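You operate a simulated robot arm through the tools that you are given. There is no shell and no other tool. Be economical: measure what you need, move in short steps, check, and stop when the job is done.

You are at the controls of a simulated two-armed robot. One attempt, no reset.

TASK
Hold the cone tray on the top of the table with the mats steady with one hand and put the empty bobbin marked "TWO" from the top of the table with the mats in it with the other.

The check looks at the end state, three seconds after you hand in, the way a careful person would. Anything else that was tipped, shoved, dropped, spilled or broken makes it a failure.

THE ROBOT
Two 6-joint arms with two-finger grippers on one trunk, on a base that drives. Base frame: it is fixed to the floor where the robot stands at the start and does not move with it; the origin is under the middle of the robot, x ahead of it, y to its left, z up. Readings come in mm, degrees, newtons and seconds.
The left shoulder is at the start at [61, 143, 800], the right one opposite. With the tool pointing down near the work surface each hand reaches from about 240 to 700 mm from the robot's upright axis, wherever it stands, measured 20 degrees to its own side. Places, roughly: cone tray [-1250, -2250, 750]; empty bobbin [-1250, -3000, 750]. Payload 2.45 kg a hand.
The tool frame of a hand sits at the grasp point between the pads (the TCP): z along the fingers, y along the line on which they close. The tips reach 26 mm beyond it. Largest opening 96 mm; the body of the gripper starts 69 mm behind the TCP.
Orientation is that of the tool frame in the base frame, as a unit quaternion [x, y, z, w]. With the fingers straight down and closing along the base's y, the tool's x points along the base's -x, its y along +y and its z along -z.

THE INTERFACE
- The arms move only by the tool servo_tool. It takes "left_targets", "right_targets" or both (then of equal length, played together; a hand with none holds still); each is a list of rows, each an object of numbers (a shift or turn left out is 0, a gripper value left out holds the last): "tx", "ty", "tz": the shift along the tool's x, y, z in m; "rx", "ry", "rz": the turn, a rotation vector about the tool's x, y, z in rad. In form: [{"tx": .., "ty": .., "tz": .., "rx": .., "ry": .., "rz": ..}, ...]. A call has 1 to 20 rows; each row is the pose to reach, as a shift and turn from the pose commanded when the call began, along the tool's axes at that moment. "left_hand" and "right_hand" are, for a hand that has rows, the gripper command, from -1 (shut) to 1 (fully open), values between in proportion, set as the call begins (left out, the last holds). A row lasts 0.2 s, in which the tool goes at most 50 mm and 8.6 degrees; a call with a longer step from one row to the next is refused whole, and so is a gripper value outside its range. A pose out of reach is approached as far as the arm can. The call stops where the force on the tool passes 40 N (or 10 N more than at its start, if that is more) or the arm is blocked; 0.2 s more then pass. The fingers move at their own pace and stop on an object; they squeeze with about 27 N. The grip force told is the motor's: it shows also when the fingers shut on nothing. Time passes only in rows, and 0.2 s behind the last, so rows that repeat a pose let the fingers close. The reply holds the time, the measured pose of the TCP, the force on the tool along the base axes, the opening and the grip force, in the units named above and with some noise, with the torque about the TCP (base axes, N m) and any sound that the robot's microphone picked up, and new pictures: "show" is both (left out), scene, wrist or none (wrist: the cameras of the hands that moved).
- Cameras (640 x 400 px; columns grow to the right, rows downward): "scene" is now at [161.8, 8.8, 1417]; the picture's right is [0.04, -1.00, 0.00], its down [-0.62, -0.02, -0.78] and it looks along [0.78, 0.03, -0.62] (base axes); focal length 280 px, centre (320, 200). "left" rides on the left gripper at [81, -3, -98] in its tool frame; the picture's right is [0.04, 1.00, 0.00], its down [-0.73, 0.03, -0.68] and it looks along [-0.68, 0.03, 0.73] (tool axes); focal length 256 px, centre (320, 200). "right" rides on the right gripper at [82, 3, -98] in its tool frame; the picture's right is [-0.04, 1.00, 0.00], its down [-0.73, -0.03, -0.68] and it looks along [-0.68, -0.03, 0.73] (tool axes); focal length 256 px, centre (320, 200). There is no depth. A picture from a camera that has moved, and an enlarged one, comes with that camera's place and axes in the base frame and with its lens. The place of the scene camera against the robot may be out by one fixed shift of up to 25 mm in any direction.
- slide_trunk(by): slides the trunk up (or, below 0, down) by that many mm; the arms and the scene camera ride with it, the base frame stays. It gives what a move gives, with no picture.
- steer(legs): drives the robot by 1 to 6 legs, each [ahead, turn to the left] in mm and degrees, along the robot's own axes; the way and the turn of a leg run together, so that a leg with both is an arc; at most 1500 mm and 180 degrees a leg. The arms and the cameras ride along, it lands a little off, and it stops where it bumps. It gives what a move gives, and a new picture of the scene camera.
- turn_head(pan, tilt): turns the head with the scene camera to pan (to the left, within 86 degrees either way) and tilt (down, from -29 to 69), counted from straight ahead of the robot. It gives what a move gives, and a new picture of the scene camera.
- inspect(camera, box): a new picture of the part [left, top, right, bottom] of that camera's present view, enlarged. The clock stands still meanwhile.
- sign_off(): hands the job in; it is judged then, once.

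Work in short steps. Places have to be worked out from the pictures, the camera data and where the tool is seen: move nearer, look again, correct. Check each grasp and each placing, and mend what went wrong. You have 135 turns and 274 pictures in all, those below and enlarged ones among them. Open the grippers and draw the arms clear of the work before you hand the job in, unless the task says otherwise; then end with one line.

The tools are called after "Request:" by a JSON object that holds its "op" and its "data". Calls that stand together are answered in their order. servo_tool: Moves the arms, as the interface text tells. Its arguments: {"type":"object","properties":{"left_targets":{"type":"array","items":{"type":"object","properties":{"tx":{"type":"number"},"ty":{"type":"number"},"tz":{"type":"number"},"rx":{"type":"number"},"ry":{"type":"number"},"rz":{"type":"number"}}}},"left_hand":{"type":"number"},"right_targets":{"type":"array","items":{"type":"object","properties":{"tx":{"type":"number"},"ty":{"type":"number"},"tz":{"type":"number"},"rx":{"type":"number"},"ry":{"type":"number"},"rz":{"type":"number"}}}},"right_hand":{"type":"number"},"show":{"type":"string","enum":["both","scene","wrist","none"]}},"required":[]} The other tools are called the same way: slide_trunk (by) slides the trunk up or down; steer (legs) drives the base; turn_head (pan, tilt) turns the head that bears the scene camera; inspect (camera, box) takes an enlarged picture of a part of a camera's view; sign_off () hands the job in.

At the start:

```text
clock: 0.0
left_eef_pos: [545.1, 223.1, 1104.3]
left_tool_rot: [0.003, 1.0, -0.001, 0.0]
left_wrist_force: [-0.7, 0.3, 0.4]
left_moment: [0.0, -0.01, -0.01]
left_width: 95.9
left_grasp_force: 0.1
right_eef_pos: [507.5, -187.7, 1085.7]
right_tool_rot: [0.003, 1.0, 0.0, 0.001]
right_wrist_force: [-0.2, -0.1, 0.6]
right_moment: [0.03, 0.0, -0.02]
right_width: 95.9
right_grasp_force: 0.0
trunk travel left (down, up): [-425.0, 165.0]
robot x, y, heading: [-0.9, 2.5, 0.0]
head pan, tilt: [2.2, 38.3]
```

scene: 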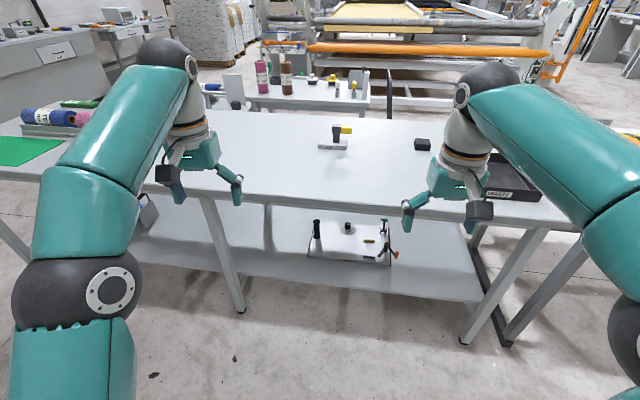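
right: 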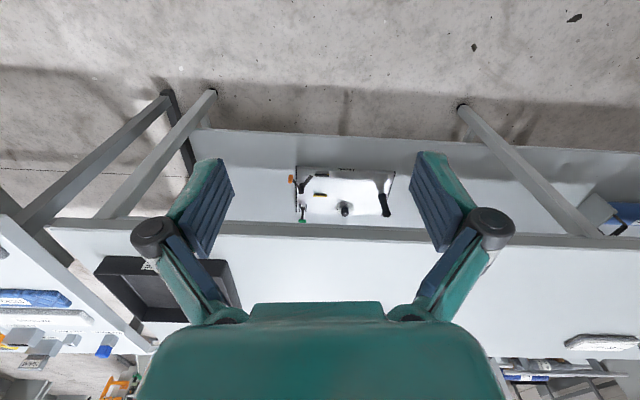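
left: 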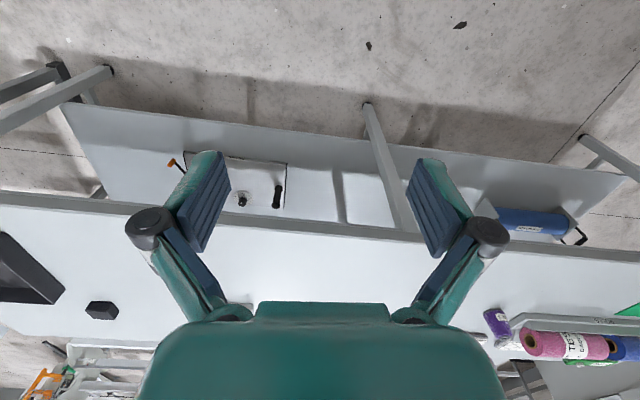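

The work lies behind me to the right at about (-1250, -2600), so I look to the right first, then turn on the spot.

Request:
{"op": "turn_head", "data": {"pan": -80, "tilt": 25}}

Request:
{"op": "steer", "data": {"legs": [[0, -60]]}}

```text
clock: 1.6
left_eef_pos: [547.1, 223.6, 1103.9]
left_tool_rot: [0.003, 1.0, -0.001, 0.0]
left_wrist_force: [-0.2, -0.5, 0.6]
left_moment: [0.0, 0.02, -0.03]
left_width: 96.2
left_grasp_force: 0.1
right_eef_pos: [507.2, -188.7, 1084.5]
right_tool_rot: [0.003, 1.0, 0.0, 0.0]
right_wrist_force: [0.4, 0.3, 0.2]
right_moment: [0.01, -0.01, 0.01]
right_width: 96.0
right_grasp_force: 0.0
trunk travel left (down, up): [-425.0, 165.0]
robot x, y, heading: [2.8, 1.0, -0.1]
head pan, tilt: [-80.0, 25.0]
camera scene: at [91.8, -85.2, 1437.9], right [-0.98, -0.17, 0.0], down [-0.07, 0.42, -0.91], along [0.16, -0.89, -0.42], focal length 280 px, centre (320, 200)
```

scene: 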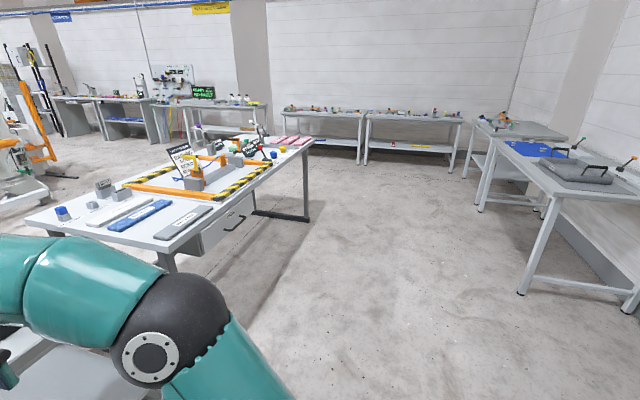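

```text
clock: 4.9
left_eef_pos: [467.2, -361.7, 1102.8]
left_tool_rot: [0.501, 0.865, 0.0, -0.001]
left_wrist_force: [-0.5, -0.5, 0.1]
left_moment: [-0.03, 0.03, -0.03]
left_width: 96.1
left_grasp_force: 0.1
right_eef_pos: [93.9, -536.2, 1084.4]
right_tool_rot: [0.502, 0.865, 0.001, 0.0]
right_wrist_force: [0.4, -0.1, -0.4]
right_moment: [0.01, 0.02, 0.01]
right_width: 96.2
right_grasp_force: 0.0
trunk travel left (down, up): [-425.0, 165.0]
robot x, y, heading: [43.3, 21.9, -59.5]
head pan, tilt: [-80.0, 25.0]
camera scene: at [17.3, -83.8, 1437.9], right [-0.65, 0.76, 0.0], down [0.32, 0.27, -0.91], along [-0.69, -0.59, -0.42], focal length 280 px, centre (320, 200)
```

scene: 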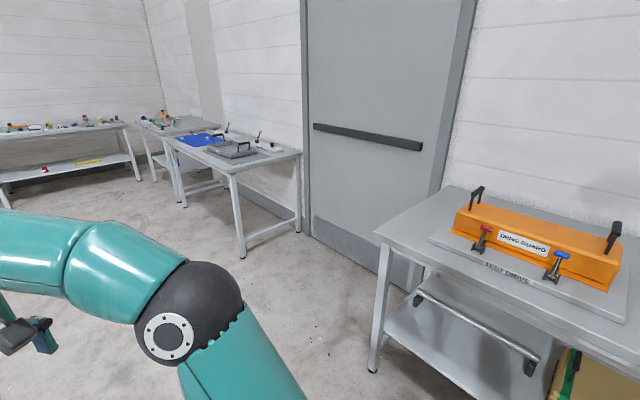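

The table with mats is along the far-left wall (front edge near x≈-1035). I turn to face it, head forward, and drive part of the way.

Request:
{"op": "turn_head", "data": {"pan": 0, "tilt": 30}}

Request:
{"op": "steer", "data": {"legs": [[0, -43], [1300, 0]]}}

```text
clock: 6.5
left_eef_pos: [466.3, -363.0, 1104.4]
left_tool_rot: [0.502, 0.865, 0.001, 0.0]
left_wrist_force: [0.2, 0.1, -0.2]
left_moment: [0.01, 0.01, 0.04]
left_width: 96.1
left_grasp_force: 0.0
right_eef_pos: [92.8, -535.8, 1085.5]
right_tool_rot: [0.501, 0.865, 0.0, -0.001]
right_wrist_force: [0.1, -0.1, -0.4]
right_moment: [0.01, -0.01, -0.02]
right_width: 96.0
right_grasp_force: 0.0
trunk travel left (down, up): [-425.0, 165.0]
robot x, y, heading: [39.0, 25.4, -59.8]
head pan, tilt: [0.0, 30.0]
camera scene: at [133.1, -102.1, 1429.8], right [-0.86, -0.5, 0.0], down [-0.25, 0.43, -0.87], along [0.44, -0.75, -0.5], focal length 280 px, centre (320, 200)
```

scene: 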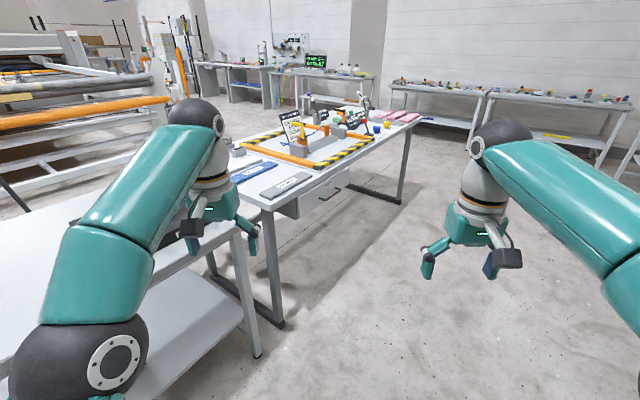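

```text
clock: 15.4
left_eef_pos: [-247.4, -1828.1, 1104.1]
left_tool_rot: [0.794, 0.608, 0.0, -0.001]
left_wrist_force: [0.4, 0.6, -0.3]
left_moment: [0.01, -0.01, 0.01]
left_width: 96.0
left_grasp_force: 0.1
right_eef_pos: [-633.8, -1689.1, 1085.0]
right_tool_rot: [0.794, 0.608, 0.0, -0.001]
right_wrist_force: [0.3, 0.1, 0.1]
right_moment: [0.02, -0.02, -0.01]
right_width: 95.9
right_grasp_force: 0.1
trunk travel left (down, up): [-425.0, 165.0]
robot x, y, heading: [-275.8, -1256.9, -104.8]
head pan, tilt: [0.0, 30.0]
camera scene: at [-301.7, -1396.3, 1429.8], right [-0.97, 0.25, 0.0], down [0.13, 0.48, -0.87], along [-0.22, -0.84, -0.5], focal length 280 px, centre (320, 200)
```

scene: 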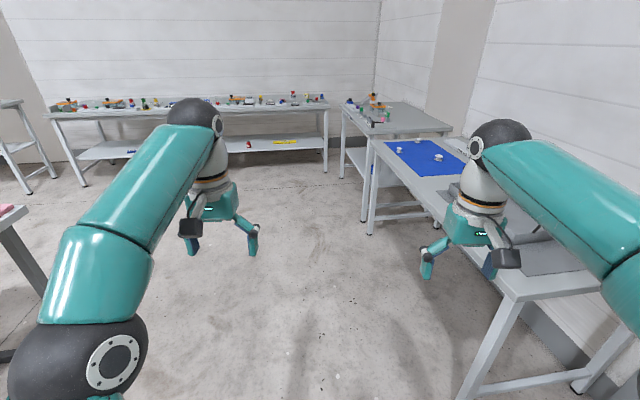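

Table front edge looks to be at x≈-1000. Drive on to about (-500, -2500), then turn to face the table.

Request:
{"op": "steer", "data": {"legs": [[0, 4], [1260, 0], [0, -78]]}}

Request:
{"op": "turn_head", "data": {"pan": 0, "tilt": 38}}

```text
clock: 25.5
left_eef_pos: [-989.6, -2797.1, 1104.7]
left_tool_rot: [0.994, 0.106, 0.001, 0.0]
left_wrist_force: [-0.4, 0.6, 0.3]
left_moment: [-0.03, -0.04, -0.01]
left_width: 96.2
left_grasp_force: 0.0
right_eef_pos: [-1042.2, -2386.7, 1085.6]
right_tool_rot: [0.994, 0.106, 0.0, 0.001]
right_wrist_force: [-0.2, 0.2, -1.6]
right_moment: [-0.04, -0.03, -0.02]
right_width: 96.2
right_grasp_force: 0.0
trunk travel left (down, up): [-425.0, 165.0]
robot x, y, heading: [-481.7, -2563.9, -169.2]
head pan, tilt: [0.0, 30.0]
stopped in leg 3: the robot was blocked; the commanded pose is now the measured one
camera scene: at [-614.9, -2581.9, 1429.5], right [-0.18, 0.98, 0.0], down [0.49, 0.09, -0.86], along [-0.85, -0.16, -0.5], focal length 280 px, centre (320, 200)
```

scene: 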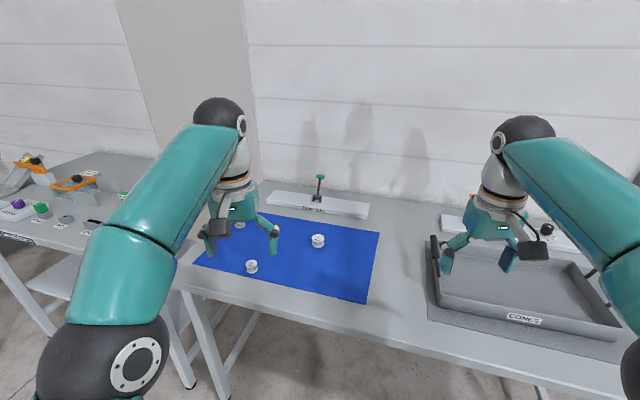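

```text
clock: 26.2
left_eef_pos: [-987.9, -2798.3, 1105.7]
left_tool_rot: [0.994, 0.107, 0.001, 0.0]
left_wrist_force: [-0.3, -1.3, 0.4]
left_moment: [-0.04, -0.01, 0.01]
left_width: 95.9
left_grasp_force: 0.1
right_eef_pos: [-1039.8, -2388.6, 1088.0]
right_tool_rot: [0.994, 0.107, 0.0, 0.001]
right_wrist_force: [0.2, -0.9, -0.4]
right_moment: [0.01, 0.02, -0.01]
right_width: 96.2
right_grasp_force: 0.0
trunk travel left (down, up): [-425.0, 165.0]
robot x, y, heading: [-478.0, -2560.4, -169.2]
head pan, tilt: [0.0, 38.0]
camera scene: at [-608.4, -2582.2, 1417.6], right [-0.18, 0.98, 0.0], down [0.61, 0.11, -0.79], along [-0.77, -0.15, -0.62], focal length 280 px, centre (320, 200)
```

scene: 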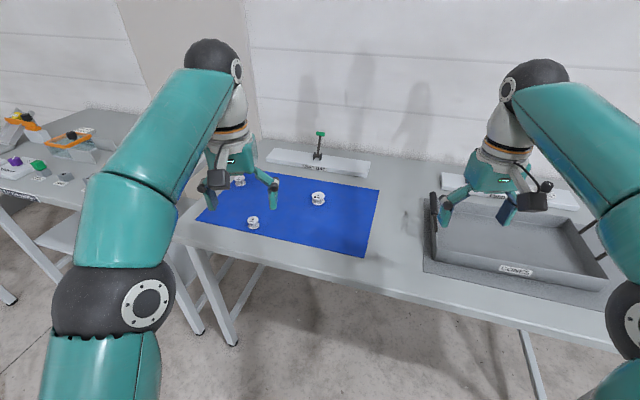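

The last turn was blocked short at -169°. I inspect the bobbins and the right gripper's surroundings to see what it met.

Request:
{"op": "inspect", "data": {"camera": "scene", "box": [400, 130, 640, 280]}}

Request:
{"op": "inspect", "data": {"camera": "scene", "box": [180, 120, 390, 251]}}

Request:
{"op": "inspect", "data": {"camera": "right", "box": [0, 0, 640, 400]}}

Request:
{"op": "inspect", "data": {"camera": "left", "box": [0, 0, 640, 400]}}

```text
2.67 times, centred on (520, 205) of scene
camera zoom: at [-608.4, -2582.2, 1417.6], right [-0.18, 0.98, 0.0], down [0.61, 0.11, -0.79], along [-0.77, -0.15, -0.62], focal length 748 px, centre (-213, 187)
```

zoom: 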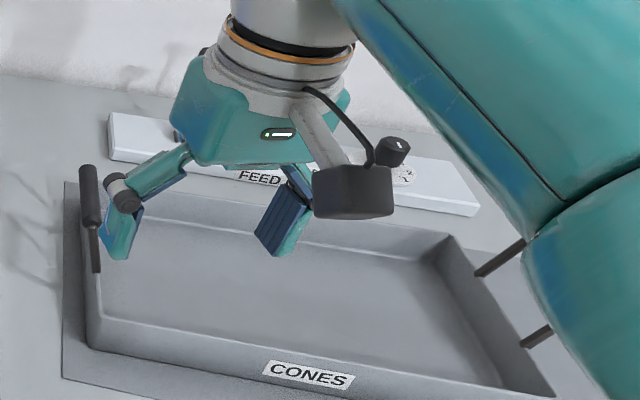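

```text
3.05 times, centred on (285, 186) of scene
camera zoom: at [-608.4, -2582.2, 1417.6], right [-0.18, 0.98, 0.0], down [0.61, 0.11, -0.79], along [-0.77, -0.15, -0.62], focal length 854 px, centre (427, 244)
```

zoom: 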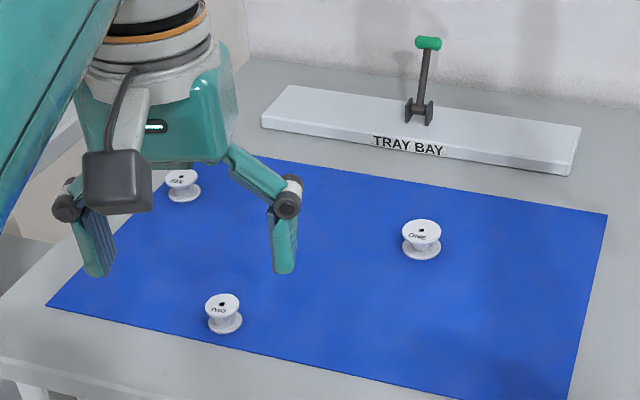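

```text
1.00 times, centred on (320, 200) of right (not enlarged: the box is as wide or as high as the picture)
camera zoom: at [-960.0, -2372.6, 1185.2], right [0.17, -0.98, 0.0], down [-0.72, -0.13, 0.68], along [-0.67, -0.12, -0.73], focal length 256 px, centre (320, 200)
```

zoom: 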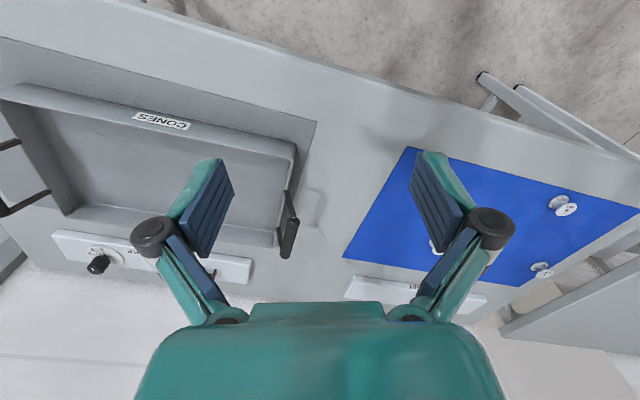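

```text
1.00 times, centred on (320, 200) of left (not enlarged: the box is as wide or as high as the picture)
camera zoom: at [-909.4, -2777.6, 1204.3], right [0.25, -0.97, 0.0], down [-0.71, -0.18, 0.68], along [-0.66, -0.17, -0.73], focal length 256 px, centre (320, 200)
```

zoom: 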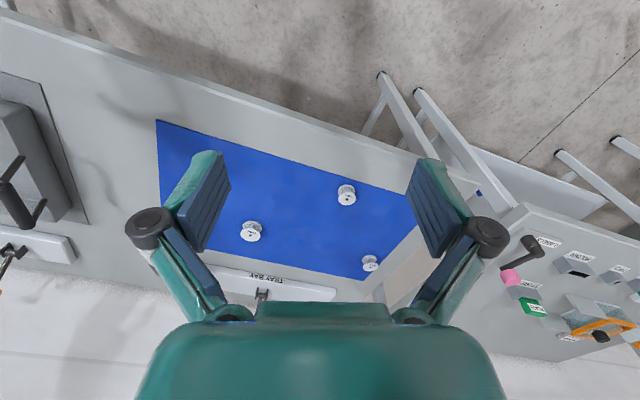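

Nothing seems disturbed. Bobbin TWO ≈ (-1275,-2943), tray front wall x≈-1230, y from about -2345 to -1880. Before turning more I look to the sides for what blocked me.

Request:
{"op": "turn_head", "data": {"pan": -80, "tilt": 45}}

Request:
{"op": "turn_head", "data": {"pan": 80, "tilt": 45}}

```text
clock: 27.8
left_eef_pos: [-988.5, -2798.8, 1105.3]
left_tool_rot: [0.994, 0.106, 0.001, -0.001]
left_wrist_force: [1.2, -0.2, 0.1]
left_moment: [0.03, -0.04, 0.03]
left_width: 96.0
left_grasp_force: 0.0
right_eef_pos: [-1039.8, -2388.2, 1086.4]
right_tool_rot: [0.994, 0.107, 0.0, 0.001]
right_wrist_force: [-0.4, -0.1, -1.0]
right_moment: [-0.01, 0.02, 0.0]
right_width: 96.4
right_grasp_force: 0.2
trunk travel left (down, up): [-425.0, 165.0]
robot x, y, heading: [-479.9, -2561.2, -169.5]
head pan, tilt: [-80.0, 45.0]
camera scene: at [-552.3, -2490.6, 1407.3], right [0.94, 0.35, 0.0], down [0.25, -0.66, -0.71], along [-0.25, 0.66, -0.71], focal length 280 px, centre (320, 200)
```

scene: 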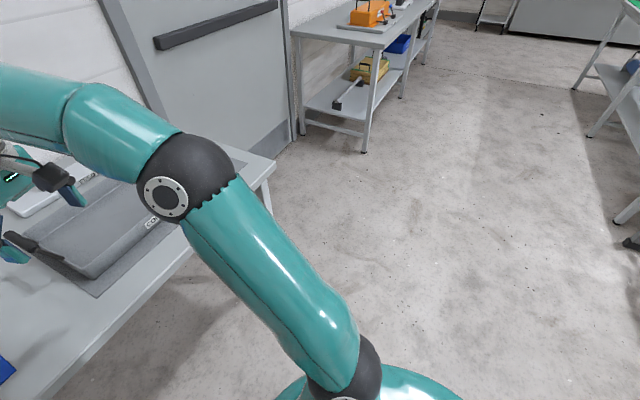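

```text
clock: 30.2
left_eef_pos: [-987.6, -2799.0, 1105.0]
left_tool_rot: [0.994, 0.107, 0.001, 0.0]
left_wrist_force: [-0.2, 0.1, 0.2]
left_moment: [-0.01, 0.01, 0.05]
left_width: 95.9
left_grasp_force: 0.1
right_eef_pos: [-1040.8, -2387.4, 1086.3]
right_tool_rot: [0.994, 0.106, 0.001, 0.0]
right_wrist_force: [0.3, 0.4, -0.9]
right_moment: [0.04, -0.01, 0.01]
right_width: 96.3
right_grasp_force: 0.2
trunk travel left (down, up): [-425.0, 165.0]
robot x, y, heading: [-476.0, -2557.6, -169.5]
head pan, tilt: [80.0, 45.0]
camera scene: at [-522.8, -2648.0, 1407.3], right [-1.0, -0.01, 0.0], down [-0.01, 0.71, -0.71], along [0.01, -0.71, -0.71], focal length 280 px, centre (320, 200)
```

scene: 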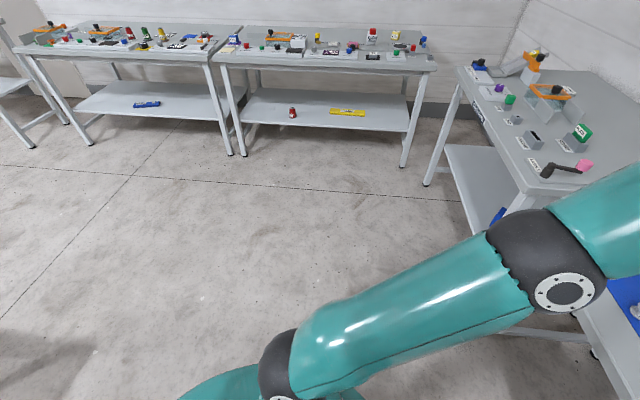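

Nothing near; I'll leave the heading as it is (bobbin then lies about 20° left). Drive ahead 250 mm, looking ahead-down again.

Request:
{"op": "turn_head", "data": {"pan": 15, "tilt": 45}}

Request:
{"op": "steer", "data": {"legs": [[250, 0]]}}

Request:
{"op": "inspect", "data": {"camera": "left", "box": [0, 0, 640, 400]}}

```text
clock: 31.6
left_eef_pos: [-987.3, -2798.0, 1105.6]
left_tool_rot: [0.994, 0.106, 0.001, 0.0]
left_wrist_force: [0.2, -0.7, -0.5]
left_moment: [-0.01, -0.04, -0.01]
left_width: 95.9
left_grasp_force: 0.1
right_eef_pos: [-1040.5, -2388.0, 1087.9]
right_tool_rot: [0.994, 0.107, 0.0, 0.001]
right_wrist_force: [0.3, -0.9, -0.1]
right_moment: [-0.01, 0.02, -0.03]
right_width: 95.8
right_grasp_force: 0.1
trunk travel left (down, up): [-425.0, 165.0]
robot x, y, heading: [-481.4, -2561.7, -169.3]
head pan, tilt: [15.0, 45.0]
camera scene: at [-596.9, -2601.9, 1407.2], right [-0.43, 0.9, 0.0], down [0.64, 0.31, -0.71], along [-0.64, -0.31, -0.71], focal length 280 px, centre (320, 200)
```

scene: 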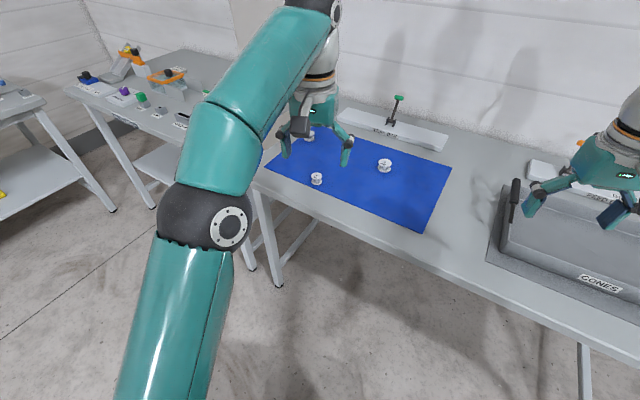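

```text
clock: 33.5
left_eef_pos: [-1249.4, -2842.4, 1103.5]
left_tool_rot: [0.995, 0.103, 0.002, -0.001]
left_wrist_force: [0.6, -0.1, -0.2]
left_moment: [-0.01, 0.0, 0.0]
left_width: 95.9
left_grasp_force: 0.1
right_eef_pos: [-1298.8, -2433.0, 1087.3]
right_tool_rot: [0.995, 0.104, 0.001, 0.001]
right_wrist_force: [0.1, -0.1, 0.3]
right_moment: [0.01, -0.02, 0.0]
right_width: 96.0
right_grasp_force: 0.1
trunk travel left (down, up): [-425.0, 165.0]
robot x, y, heading: [-737.4, -2613.6, -170.0]
head pan, tilt: [15.0, 45.0]
camera scene: at [-857.8, -2649.3, 1407.0], right [-0.42, 0.91, 0.0], down [0.64, 0.3, -0.71], along [-0.64, -0.3, -0.71], focal length 280 px, centre (320, 200)
```

scene: 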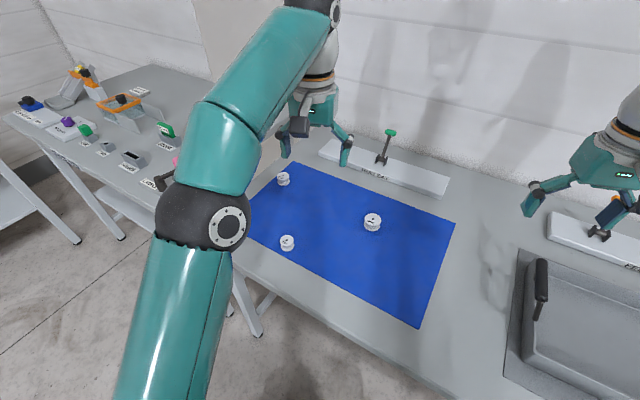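

```text
1.00 times, centred on (320, 200) of left (not enlarged: the box is as wide or as high as the picture)
camera zoom: at [-1171.4, -2823.2, 1203.3], right [0.24, -0.97, 0.0], down [-0.71, -0.18, 0.68], along [-0.66, -0.17, -0.74], focal length 256 px, centre (320, 200)
```

zoom: 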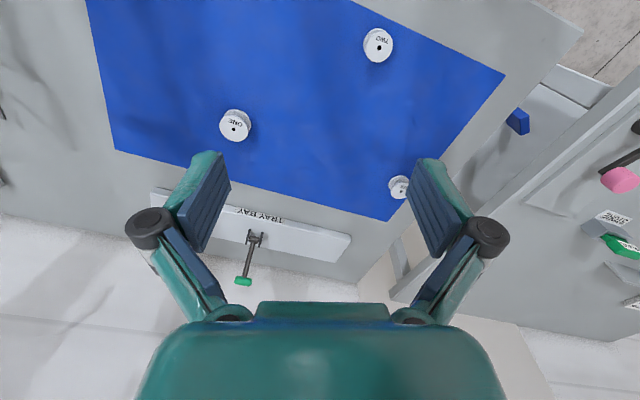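

Triangulation over two left-camera views puts bobbin TWO's top at ≈(-1230,-2918,812), ~40 mm across. I move the left hand over it and down to z≈925.

Request:
{"op": "servo_tool", "data": {"left_targets": [{"tx": 0.002, "ty": 0.04}, {"tx": 0.003, "ty": 0.078}, {"tx": 0.003, "ty": 0.078, "tz": 0.045}, {"tx": 0.003, "ty": 0.078, "tz": 0.09}, {"tx": 0.003, "ty": 0.078, "tz": 0.135}, {"tx": 0.003, "ty": 0.078, "tz": 0.18}, {"tx": 0.003, "ty": 0.078, "tz": 0.18}], "left_hand": 1}}

```text
clock: 35.1
left_eef_pos: [-1228.6, -2917.2, 929.1]
left_tool_rot: [0.995, 0.104, 0.001, 0.0]
left_wrist_force: [0.0, -0.3, -0.5]
left_moment: [0.01, 0.03, -0.02]
left_width: 95.7
left_grasp_force: 0.0
right_eef_pos: [-1297.2, -2433.0, 1088.2]
right_tool_rot: [0.995, 0.103, 0.0, 0.001]
right_wrist_force: [-0.2, 0.3, 0.2]
right_moment: [-0.01, -0.02, 0.02]
right_width: 96.2
right_grasp_force: 0.0
trunk travel left (down, up): [-425.0, 165.0]
robot x, y, heading: [-739.0, -2611.3, -170.0]
head pan, tilt: [15.0, 45.0]
camera scene: at [-855.9, -2648.9, 1407.3], right [-0.42, 0.91, 0.0], down [0.64, 0.3, -0.71], along [-0.64, -0.3, -0.71], focal length 280 px, centre (320, 200)
camera left: at [-1150.0, -2898.0, 1027.8], right [0.25, -0.97, 0.0], down [-0.71, -0.18, 0.68], along [-0.66, -0.17, -0.73], focal length 256 px, centre (320, 200)
```

scene: 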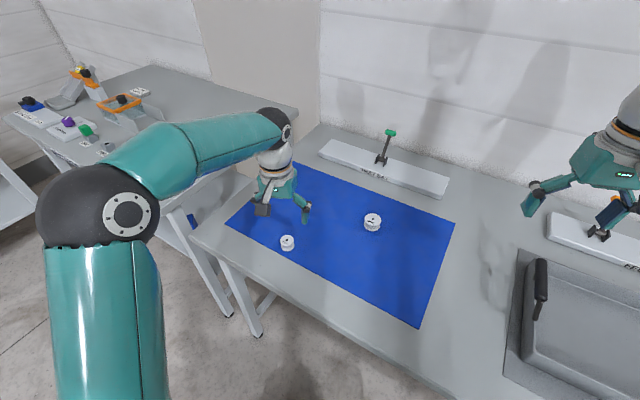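
left: 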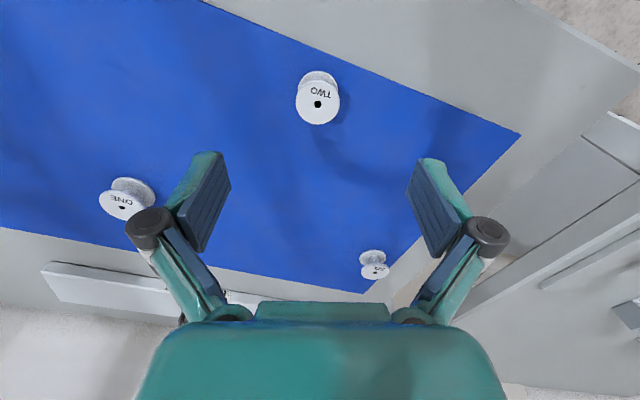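

Bobbin top hole computes to within ~6 mm ahead of the TCP; descend 60 mm with a 5 mm forward correction and look again.

Request:
{"op": "servo_tool", "data": {"left_targets": [{"tx": -0.004, "tz": 0.03}, {"tx": -0.005, "tz": 0.06}, {"tx": -0.005, "tz": 0.06}], "show": "wrist"}}

Request:
{"op": "inspect", "data": {"camera": "scene", "box": [220, 160, 380, 260]}}

```text
clock: 35.9
left_eef_pos: [-1234.5, -2919.9, 869.0]
left_tool_rot: [0.995, 0.104, 0.002, 0.0]
left_wrist_force: [0.5, 0.6, 0.1]
left_moment: [0.01, 0.01, -0.01]
left_width: 96.0
left_grasp_force: 0.1
right_eef_pos: [-1297.7, -2432.3, 1086.8]
right_tool_rot: [0.995, 0.104, -0.001, 0.0]
right_wrist_force: [-0.7, -1.2, 0.4]
right_moment: [0.03, 0.0, -0.02]
right_width: 96.0
right_grasp_force: 0.0
trunk travel left (down, up): [-425.0, 165.0]
robot x, y, heading: [-741.7, -2611.8, -170.0]
head pan, tilt: [15.0, 45.0]
camera left: at [-1156.6, -2899.8, 966.5], right [0.25, -0.97, 0.0], down [-0.71, -0.18, 0.68], along [-0.66, -0.17, -0.73], focal length 256 px, centre (320, 200)
```

left: 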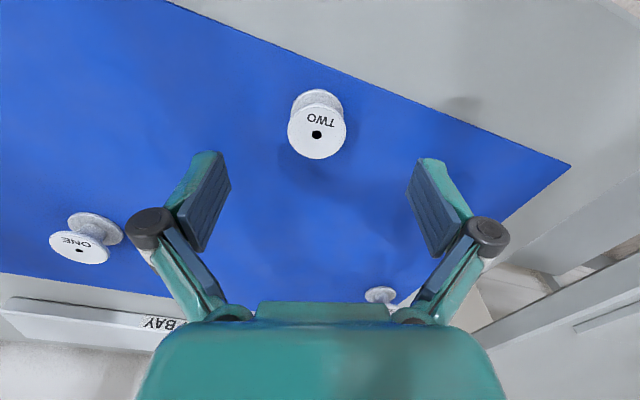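

```text
4.00 times, centred on (300, 210) of scene
camera zoom: at [-856.1, -2649.0, 1407.3], right [-0.42, 0.91, 0.0], down [0.64, 0.3, -0.71], along [-0.64, -0.3, -0.71], focal length 1121 px, centre (400, 160)
```

zoom: 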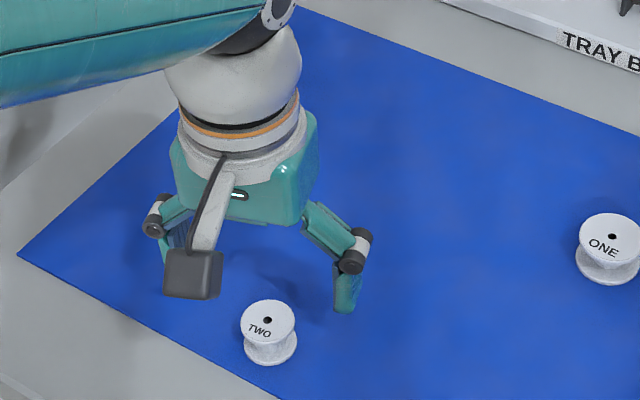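

TCP is lined up within ~3 mm; top is z≈820. Descend 50 mm to z≈819 (tips ≈793) and look.

Request:
{"op": "servo_tool", "data": {"left_targets": [{"tx": 0.001, "tz": 0.02}, {"tx": 0.002, "tz": 0.035}, {"tx": 0.002, "tz": 0.045}, {"tx": 0.002, "tz": 0.05}, {"tx": 0.002, "tz": 0.05}], "show": "wrist"}}

Request:
{"op": "inspect", "data": {"camera": "scene", "box": [220, 190, 348, 270]}}

```text
clock: 37.1
left_eef_pos: [-1233.7, -2919.2, 815.1]
left_tool_rot: [0.995, 0.104, 0.001, 0.001]
left_wrist_force: [0.5, -0.1, 0.0]
left_moment: [-0.03, 0.07, -0.01]
left_width: 95.9
left_grasp_force: 0.0
right_eef_pos: [-1297.0, -2432.5, 1086.7]
right_tool_rot: [0.995, 0.104, 0.0, 0.0]
right_wrist_force: [-0.3, 0.0, 0.0]
right_moment: [-0.01, 0.03, 0.05]
right_width: 95.9
right_grasp_force: 0.0
trunk travel left (down, up): [-425.0, 165.0]
robot x, y, heading: [-736.1, -2608.2, -169.9]
head pan, tilt: [15.0, 45.0]
camera left: at [-1155.4, -2899.6, 913.9], right [0.25, -0.97, 0.0], down [-0.71, -0.18, 0.68], along [-0.66, -0.17, -0.74], focal length 256 px, centre (320, 200)
```

left: 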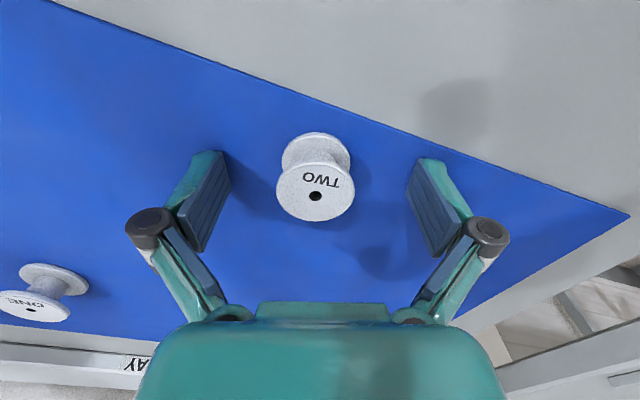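

```text
5.00 times, centred on (284, 230) of scene
camera zoom: at [-856.3, -2649.0, 1407.2], right [-0.42, 0.91, 0.0], down [0.64, 0.3, -0.71], along [-0.64, -0.3, -0.71], focal length 1402 px, centre (500, 50)
```

zoom: 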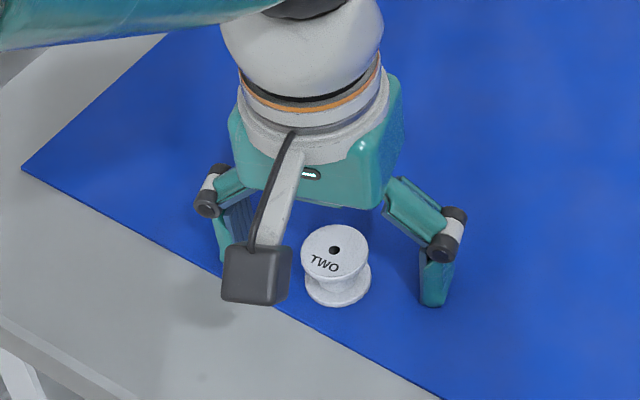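

The bobbin stands between the pads, offset only a few mm. Close the left gripper.

Request:
{"op": "servo_tool", "data": {"left_targets": [{"tz": 0.002}, {"tz": 0.002}, {"tz": 0.002}, {"tz": 0.002}, {"tz": 0.002}, {"tz": 0.002}], "left_hand": -1, "show": "wrist"}}

```text
clock: 37.7
left_eef_pos: [-1235.7, -2919.7, 829.1]
left_tool_rot: [0.994, 0.105, -0.015, 0.001]
left_wrist_force: [4.2, 1.2, 60.5]
left_moment: [0.04, -0.77, -0.03]
left_width: 33.8
left_grasp_force: 26.9
right_eef_pos: [-1293.7, -2430.4, 1091.3]
right_tool_rot: [0.995, 0.105, -0.002, 0.001]
right_wrist_force: [0.6, 0.0, 0.0]
right_moment: [-0.03, 0.02, -0.02]
right_width: 95.9
right_grasp_force: 0.1
trunk travel left (down, up): [-425.0, 165.0]
robot x, y, heading: [-734.9, -2608.0, -169.6]
head pan, tilt: [15.0, 45.0]
stopped in row 3 (left hand): the force on the tool passed its limit at 44 N (the readings are from after the stop); the commanded pose is now the measured one
camera left: at [-1154.7, -2898.9, 925.1], right [0.25, -0.97, 0.0], down [-0.69, -0.18, 0.7], along [-0.68, -0.17, -0.71], focal length 256 px, centre (320, 200)
```

left: 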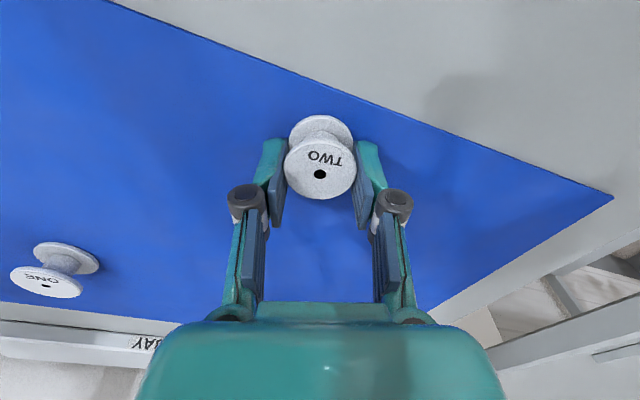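

Closing extended the tips onto the mat (60 N), but the fingers hold something 34 mm wide. Lift gently to relieve and check the hold.

Request:
{"op": "servo_tool", "data": {"left_targets": [{"tz": -0.004}, {"tz": -0.01}, {"tz": -0.02}, {"tz": -0.03}, {"tz": -0.03}]}}

Request:
{"op": "inspect", "data": {"camera": "scene", "box": [220, 170, 380, 270]}}

```text
clock: 38.9
left_eef_pos: [-1235.5, -2919.7, 847.3]
left_tool_rot: [0.994, 0.105, -0.003, 0.0]
left_wrist_force: [-0.4, 0.1, 0.3]
left_moment: [0.02, -0.02, 0.0]
left_width: 32.9
left_grasp_force: 26.9
right_eef_pos: [-1297.2, -2432.4, 1088.6]
right_tool_rot: [0.995, 0.104, 0.0, 0.001]
right_wrist_force: [0.1, -0.6, -0.1]
right_moment: [0.04, 0.0, -0.01]
right_width: 96.0
right_grasp_force: 0.0
trunk travel left (down, up): [-425.0, 165.0]
robot x, y, heading: [-737.2, -2609.3, -169.9]
head pan, tilt: [15.0, 45.0]
camera scene: at [-856.2, -2648.9, 1407.2], right [-0.42, 0.91, 0.0], down [0.64, 0.3, -0.71], along [-0.64, -0.3, -0.71], focal length 280 px, centre (320, 200)
camera left: at [-1156.1, -2900.2, 945.0], right [0.25, -0.97, 0.0], down [-0.71, -0.18, 0.68], along [-0.66, -0.17, -0.73], focal length 256 px, centre (320, 200)
```

scene: 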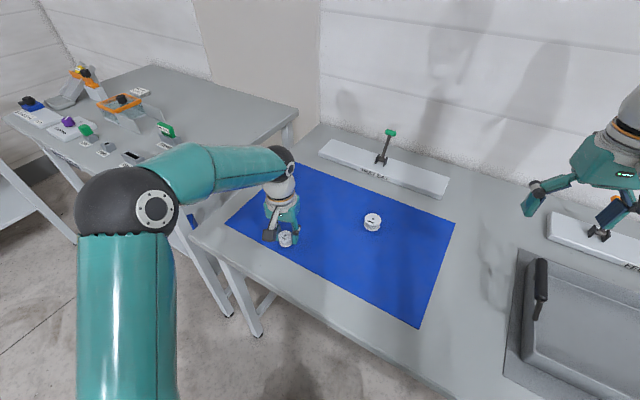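
left: 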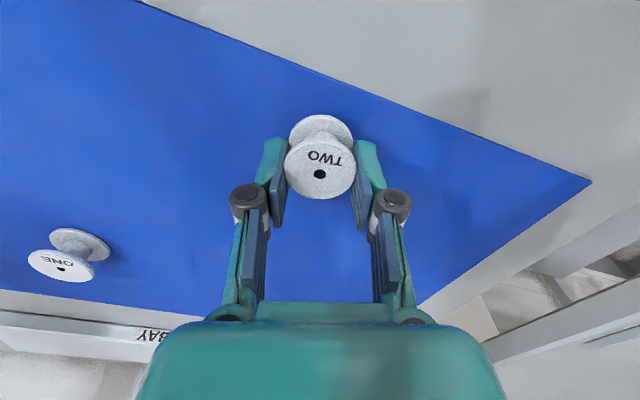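

```text
4.00 times, centred on (300, 220) of scene
camera zoom: at [-856.2, -2648.9, 1407.2], right [-0.42, 0.91, 0.0], down [0.64, 0.3, -0.71], along [-0.64, -0.3, -0.71], focal length 1121 px, centre (400, 120)
```

zoom: 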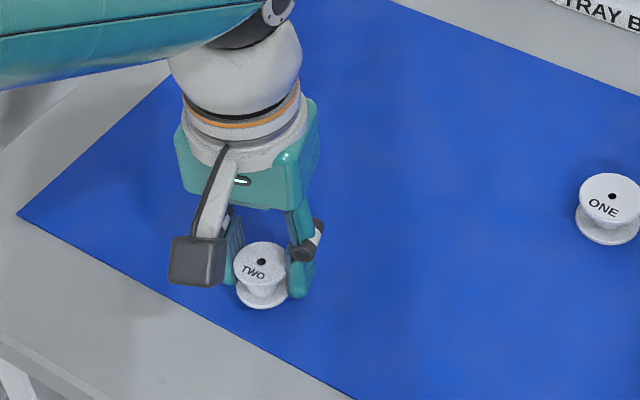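

The bobbin is lifted but held near the finger edges, about 8 mm too near the robot side. I lower it back down in fine steps to regrasp it centred.

Request:
{"op": "servo_tool", "data": {"left_targets": [{"tz": 0.006}, {"tz": 0.012}, {"tz": 0.014}, {"tz": 0.014}], "show": "wrist"}}

```text
clock: 39.9
left_eef_pos: [-1235.6, -2920.3, 834.0]
left_tool_rot: [0.995, 0.104, -0.004, 0.0]
left_wrist_force: [0.4, 0.3, 0.0]
left_moment: [0.0, 0.01, 0.02]
left_width: 32.0
left_grasp_force: 26.6
right_eef_pos: [-1297.7, -2433.2, 1087.4]
right_tool_rot: [0.995, 0.103, 0.001, 0.001]
right_wrist_force: [1.1, -0.5, -0.4]
right_moment: [-0.02, -0.03, 0.01]
right_width: 96.1
right_grasp_force: 0.0
trunk travel left (down, up): [-425.0, 165.0]
robot x, y, heading: [-737.4, -2607.9, -169.7]
head pan, tilt: [15.0, 45.0]
camera left: at [-1156.4, -2900.2, 932.1], right [0.25, -0.97, 0.0], down [-0.71, -0.18, 0.69], along [-0.66, -0.17, -0.73], focal length 256 px, centre (320, 200)
```

left: 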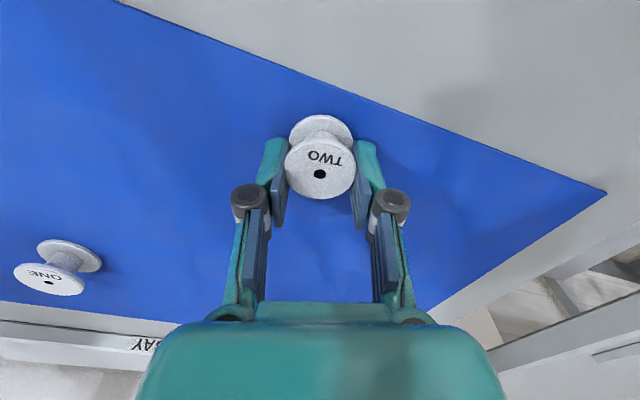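

Width is creeping down (slipping), so set it down promptly in 3 mm steps until contact.

Request:
{"op": "servo_tool", "data": {"left_targets": [{"tz": 0.003}, {"tz": 0.006}, {"tz": 0.009}], "show": "wrist"}}

```text
clock: 40.7
left_eef_pos: [-1234.3, -2920.7, 827.6]
left_tool_rot: [0.995, 0.104, -0.008, 0.001]
left_wrist_force: [3.4, 0.1, 24.2]
left_moment: [0.01, -0.38, -0.07]
left_width: 32.2
left_grasp_force: 27.0
right_eef_pos: [-1295.1, -2431.2, 1091.0]
right_tool_rot: [0.995, 0.104, -0.001, 0.001]
right_wrist_force: [0.1, 0.6, 0.7]
right_moment: [-0.01, -0.02, -0.02]
right_width: 95.8
right_grasp_force: 0.1
trunk travel left (down, up): [-425.0, 165.0]
robot x, y, heading: [-737.4, -2609.5, -169.9]
head pan, tilt: [15.0, 45.0]
camera left: at [-1154.8, -2900.6, 926.3], right [0.25, -0.97, 0.0], down [-0.7, -0.18, 0.69], along [-0.67, -0.17, -0.72], focal length 256 px, centre (320, 200)
```

left: 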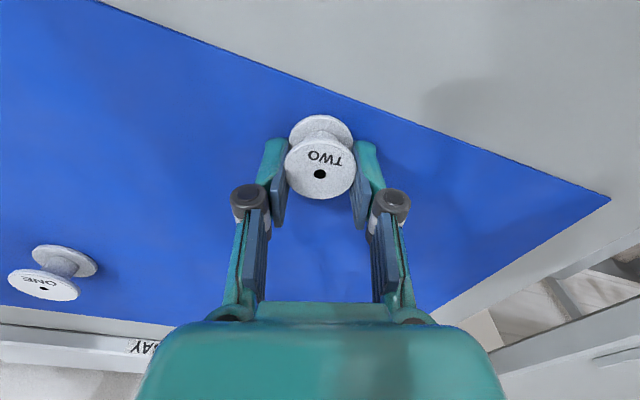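

Contact at z≈829 (24 N). Ease 2 mm and open.

Request:
{"op": "servo_tool", "data": {"left_targets": [{"tz": -0.002}, {"tz": -0.002}, {"tz": -0.002}, {"tz": -0.002}], "left_hand": 0.6, "show": "wrist"}}

```text
clock: 41.7
left_eef_pos: [-1235.5, -2920.9, 827.3]
left_tool_rot: [0.995, 0.105, -0.004, -0.001]
left_wrist_force: [0.5, 0.9, -0.9]
left_moment: [0.0, -0.01, 0.01]
left_width: 76.9
left_grasp_force: 0.1
right_eef_pos: [-1296.5, -2432.3, 1087.9]
right_tool_rot: [0.995, 0.104, 0.0, 0.001]
right_wrist_force: [0.1, -1.0, 0.3]
right_moment: [0.02, 0.0, -0.04]
right_width: 96.1
right_grasp_force: 0.0
trunk travel left (down, up): [-425.0, 165.0]
robot x, y, heading: [-738.0, -2610.9, -170.1]
head pan, tilt: [15.0, 45.0]
camera left: at [-1155.9, -2900.3, 925.2], right [0.25, -0.97, 0.0], down [-0.71, -0.18, 0.69], along [-0.66, -0.17, -0.73], focal length 256 px, centre (320, 200)
```

left: 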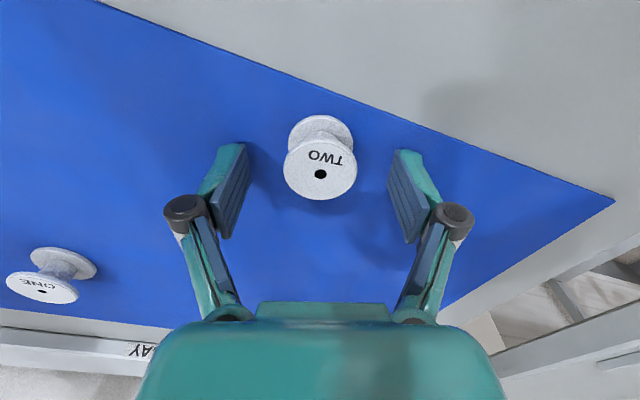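

Bobbin still upright; TCP is ~12–13 mm too far forward. Shift 13 mm toward the robot, raise 5 mm, then look.

Request:
{"op": "servo_tool", "data": {"left_targets": [{"tx": 0.006, "tz": -0.005}, {"tx": 0.013, "tz": -0.005}, {"tx": 0.013, "tz": -0.005}], "show": "wrist"}}

```text
clock: 42.5
left_eef_pos: [-1224.2, -2916.9, 832.7]
left_tool_rot: [0.994, 0.105, -0.004, 0.001]
left_wrist_force: [-0.3, 0.6, 0.6]
left_moment: [-0.02, 0.01, 0.01]
left_width: 76.5
left_grasp_force: 0.0
right_eef_pos: [-1297.2, -2433.9, 1088.4]
right_tool_rot: [0.995, 0.103, 0.0, 0.0]
right_wrist_force: [-0.2, 0.0, -0.3]
right_moment: [0.01, 0.01, 0.0]
right_width: 96.2
right_grasp_force: 0.0
trunk travel left (down, up): [-425.0, 165.0]
robot x, y, heading: [-734.7, -2607.1, -170.0]
head pan, tilt: [15.0, 45.0]
camera left: at [-1144.8, -2897.6, 929.8], right [0.25, -0.97, 0.0], down [-0.71, -0.18, 0.69], along [-0.66, -0.17, -0.73], focal length 256 px, centre (320, 200)
```

left: 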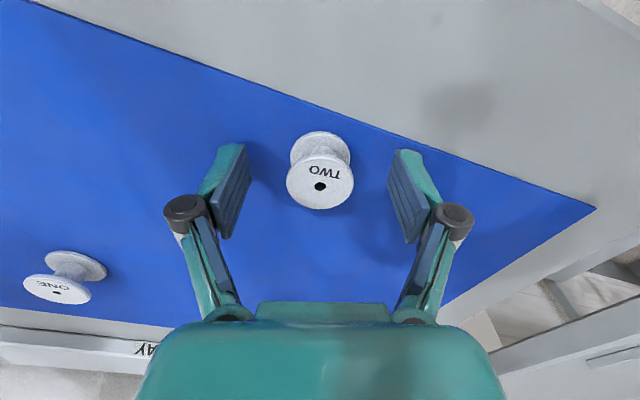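

Now aligned (hole row 186, expected ~189). Close.

Request:
{"op": "servo_tool", "data": {"left_targets": [{"tx": 0}, {"tx": 0}, {"tx": 0}, {"tx": 0}, {"tx": 0}], "left_hand": -1, "show": "wrist"}}

```text
clock: 43.7
left_eef_pos: [-1223.8, -2917.4, 832.1]
left_tool_rot: [0.994, 0.105, -0.005, 0.0]
left_wrist_force: [0.0, -0.5, 1.5]
left_moment: [-0.01, 0.02, -0.02]
left_width: 32.0
left_grasp_force: 27.1
right_eef_pos: [-1297.7, -2432.1, 1088.3]
right_tool_rot: [0.995, 0.104, 0.0, 0.001]
right_wrist_force: [-0.1, 0.2, -0.1]
right_moment: [-0.01, -0.02, -0.03]
right_width: 96.0
right_grasp_force: 0.0
trunk travel left (down, up): [-425.0, 165.0]
robot x, y, heading: [-738.1, -2608.8, -170.1]
head pan, tilt: [15.0, 45.0]
camera left: at [-1144.7, -2897.6, 929.8], right [0.25, -0.97, 0.0], down [-0.7, -0.18, 0.69], along [-0.66, -0.17, -0.73], focal length 256 px, centre (320, 200)
```

left: 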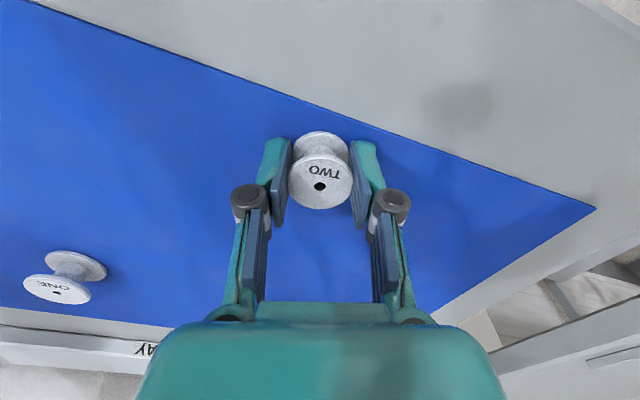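

Flange 32 mm held centrally. Lift straight up 200 mm and check.

Request:
{"op": "servo_tool", "data": {"left_targets": [{"tz": -0.015}, {"tz": -0.05}, {"tz": -0.095}, {"tz": -0.14}, {"tz": -0.18}, {"tz": -0.22}, {"tz": -0.22}], "show": "wrist"}}

Request:
{"op": "turn_head", "data": {"pan": -30, "tilt": 42}}

```text
clock: 45.3
left_eef_pos: [-1222.8, -2913.9, 1054.2]
left_tool_rot: [0.995, 0.105, -0.004, 0.0]
left_wrist_force: [0.3, -0.3, -1.3]
left_moment: [0.0, -0.03, 0.0]
left_width: 32.1
left_grasp_force: 27.0
right_eef_pos: [-1298.1, -2432.9, 1087.7]
right_tool_rot: [0.995, 0.104, 0.0, 0.001]
right_wrist_force: [-0.6, -0.3, -0.1]
right_moment: [0.0, 0.01, 0.03]
right_width: 95.8
right_grasp_force: 0.0
trunk travel left (down, up): [-425.0, 165.0]
robot x, y, heading: [-736.5, -2606.0, -169.9]
head pan, tilt: [15.0, 45.0]
camera left: at [-1144.0, -2894.0, 1152.4], right [0.25, -0.97, 0.0], down [-0.71, -0.18, 0.69], along [-0.66, -0.17, -0.73], focal length 256 px, centre (320, 200)
```

left: 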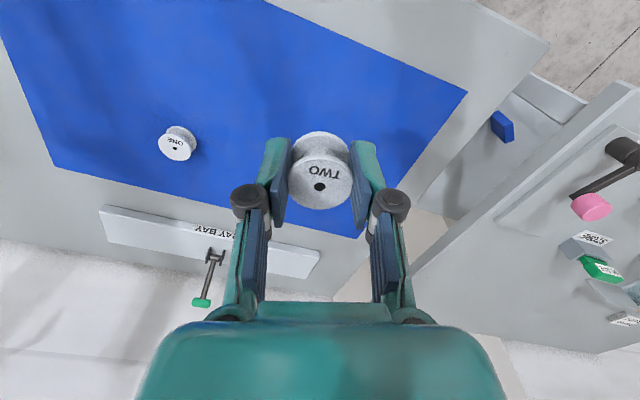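

```text
clock: 46.4
left_eef_pos: [-1222.5, -2913.6, 1054.4]
left_tool_rot: [0.995, 0.105, -0.004, 0.0]
left_wrist_force: [-0.5, 0.4, -0.1]
left_moment: [0.0, 0.0, 0.03]
left_width: 31.9
left_grasp_force: 26.8
right_eef_pos: [-1297.4, -2432.7, 1087.5]
right_tool_rot: [0.995, 0.104, 0.0, 0.001]
right_wrist_force: [-0.2, -0.1, 0.3]
right_moment: [0.0, -0.03, -0.02]
right_width: 96.2
right_grasp_force: 0.2
trunk travel left (down, up): [-425.0, 165.0]
robot x, y, heading: [-736.4, -2608.6, -170.1]
head pan, tilt: [-30.0, 42.0]
camera scene: at [-861.3, -2586.2, 1411.6], right [0.34, 0.94, 0.0], down [0.63, -0.23, -0.74], along [-0.7, 0.25, -0.67], focal length 280 px, centre (320, 200)
```

scene: 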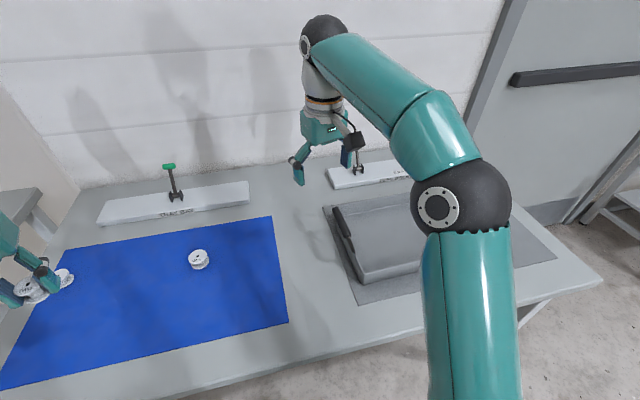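

Bobbin TWO is held well. Table surface ≈800, so tray ≈ x -1160…-1390, y -2376…-1950. I back up obliquely and return facing the tray at about (-750,-2230).

Request:
{"op": "steer", "data": {"legs": [[0, 45], [-420, 0], [0, -55]]}}

Request:
{"op": "turn_head", "data": {"pan": 0, "tilt": 45}}

```text
clock: 54.2
left_eef_pos: [-1029.6, -2465.6, 1054.3]
left_tool_rot: [1.0, 0.018, -0.004, -0.001]
left_wrist_force: [0.3, 0.5, 0.4]
left_moment: [-0.01, 0.03, -0.03]
left_width: 33.0
left_grasp_force: 27.4
right_eef_pos: [-1019.6, -1977.1, 1087.9]
right_tool_rot: [1.0, 0.018, 0.001, 0.001]
right_wrist_force: [-0.6, 0.6, -0.1]
right_moment: [0.0, 0.0, 0.04]
right_width: 96.2
right_grasp_force: 0.1
trunk travel left (down, up): [-425.0, 165.0]
robot x, y, heading: [-498.5, -2283.2, -179.6]
head pan, tilt: [-30.0, 42.0]
camera scene: at [-617.3, -2233.1, 1411.5], right [0.49, 0.87, 0.0], down [0.58, -0.33, -0.74], along [-0.65, 0.37, -0.67], focal length 280 px, centre (320, 200)
```

scene: 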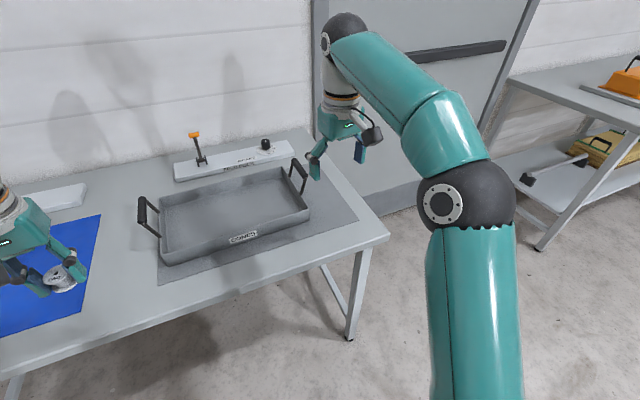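

```text
clock: 55.2
left_eef_pos: [-1029.0, -2464.5, 1055.2]
left_tool_rot: [1.0, 0.018, -0.004, 0.0]
left_wrist_force: [0.1, -0.5, -0.5]
left_moment: [0.01, -0.04, -0.01]
left_width: 33.1
left_grasp_force: 27.4
right_eef_pos: [-1019.9, -1977.4, 1088.2]
right_tool_rot: [1.0, 0.017, 0.0, 0.003]
right_wrist_force: [0.1, 0.5, 0.0]
right_moment: [-0.05, 0.01, 0.0]
right_width: 96.1
right_grasp_force: 0.0
trunk travel left (down, up): [-425.0, 165.0]
robot x, y, heading: [-497.9, -2282.8, -179.5]
head pan, tilt: [0.0, 45.0]
camera scene: at [-625.2, -2274.0, 1407.2], right [-0.01, 1.0, 0.0], down [0.71, 0.01, -0.71], along [-0.71, -0.01, -0.71], focal length 280 px, centre (320, 200)
```

scene: 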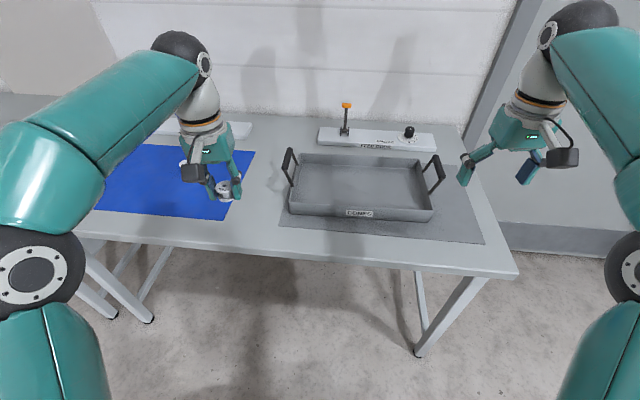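

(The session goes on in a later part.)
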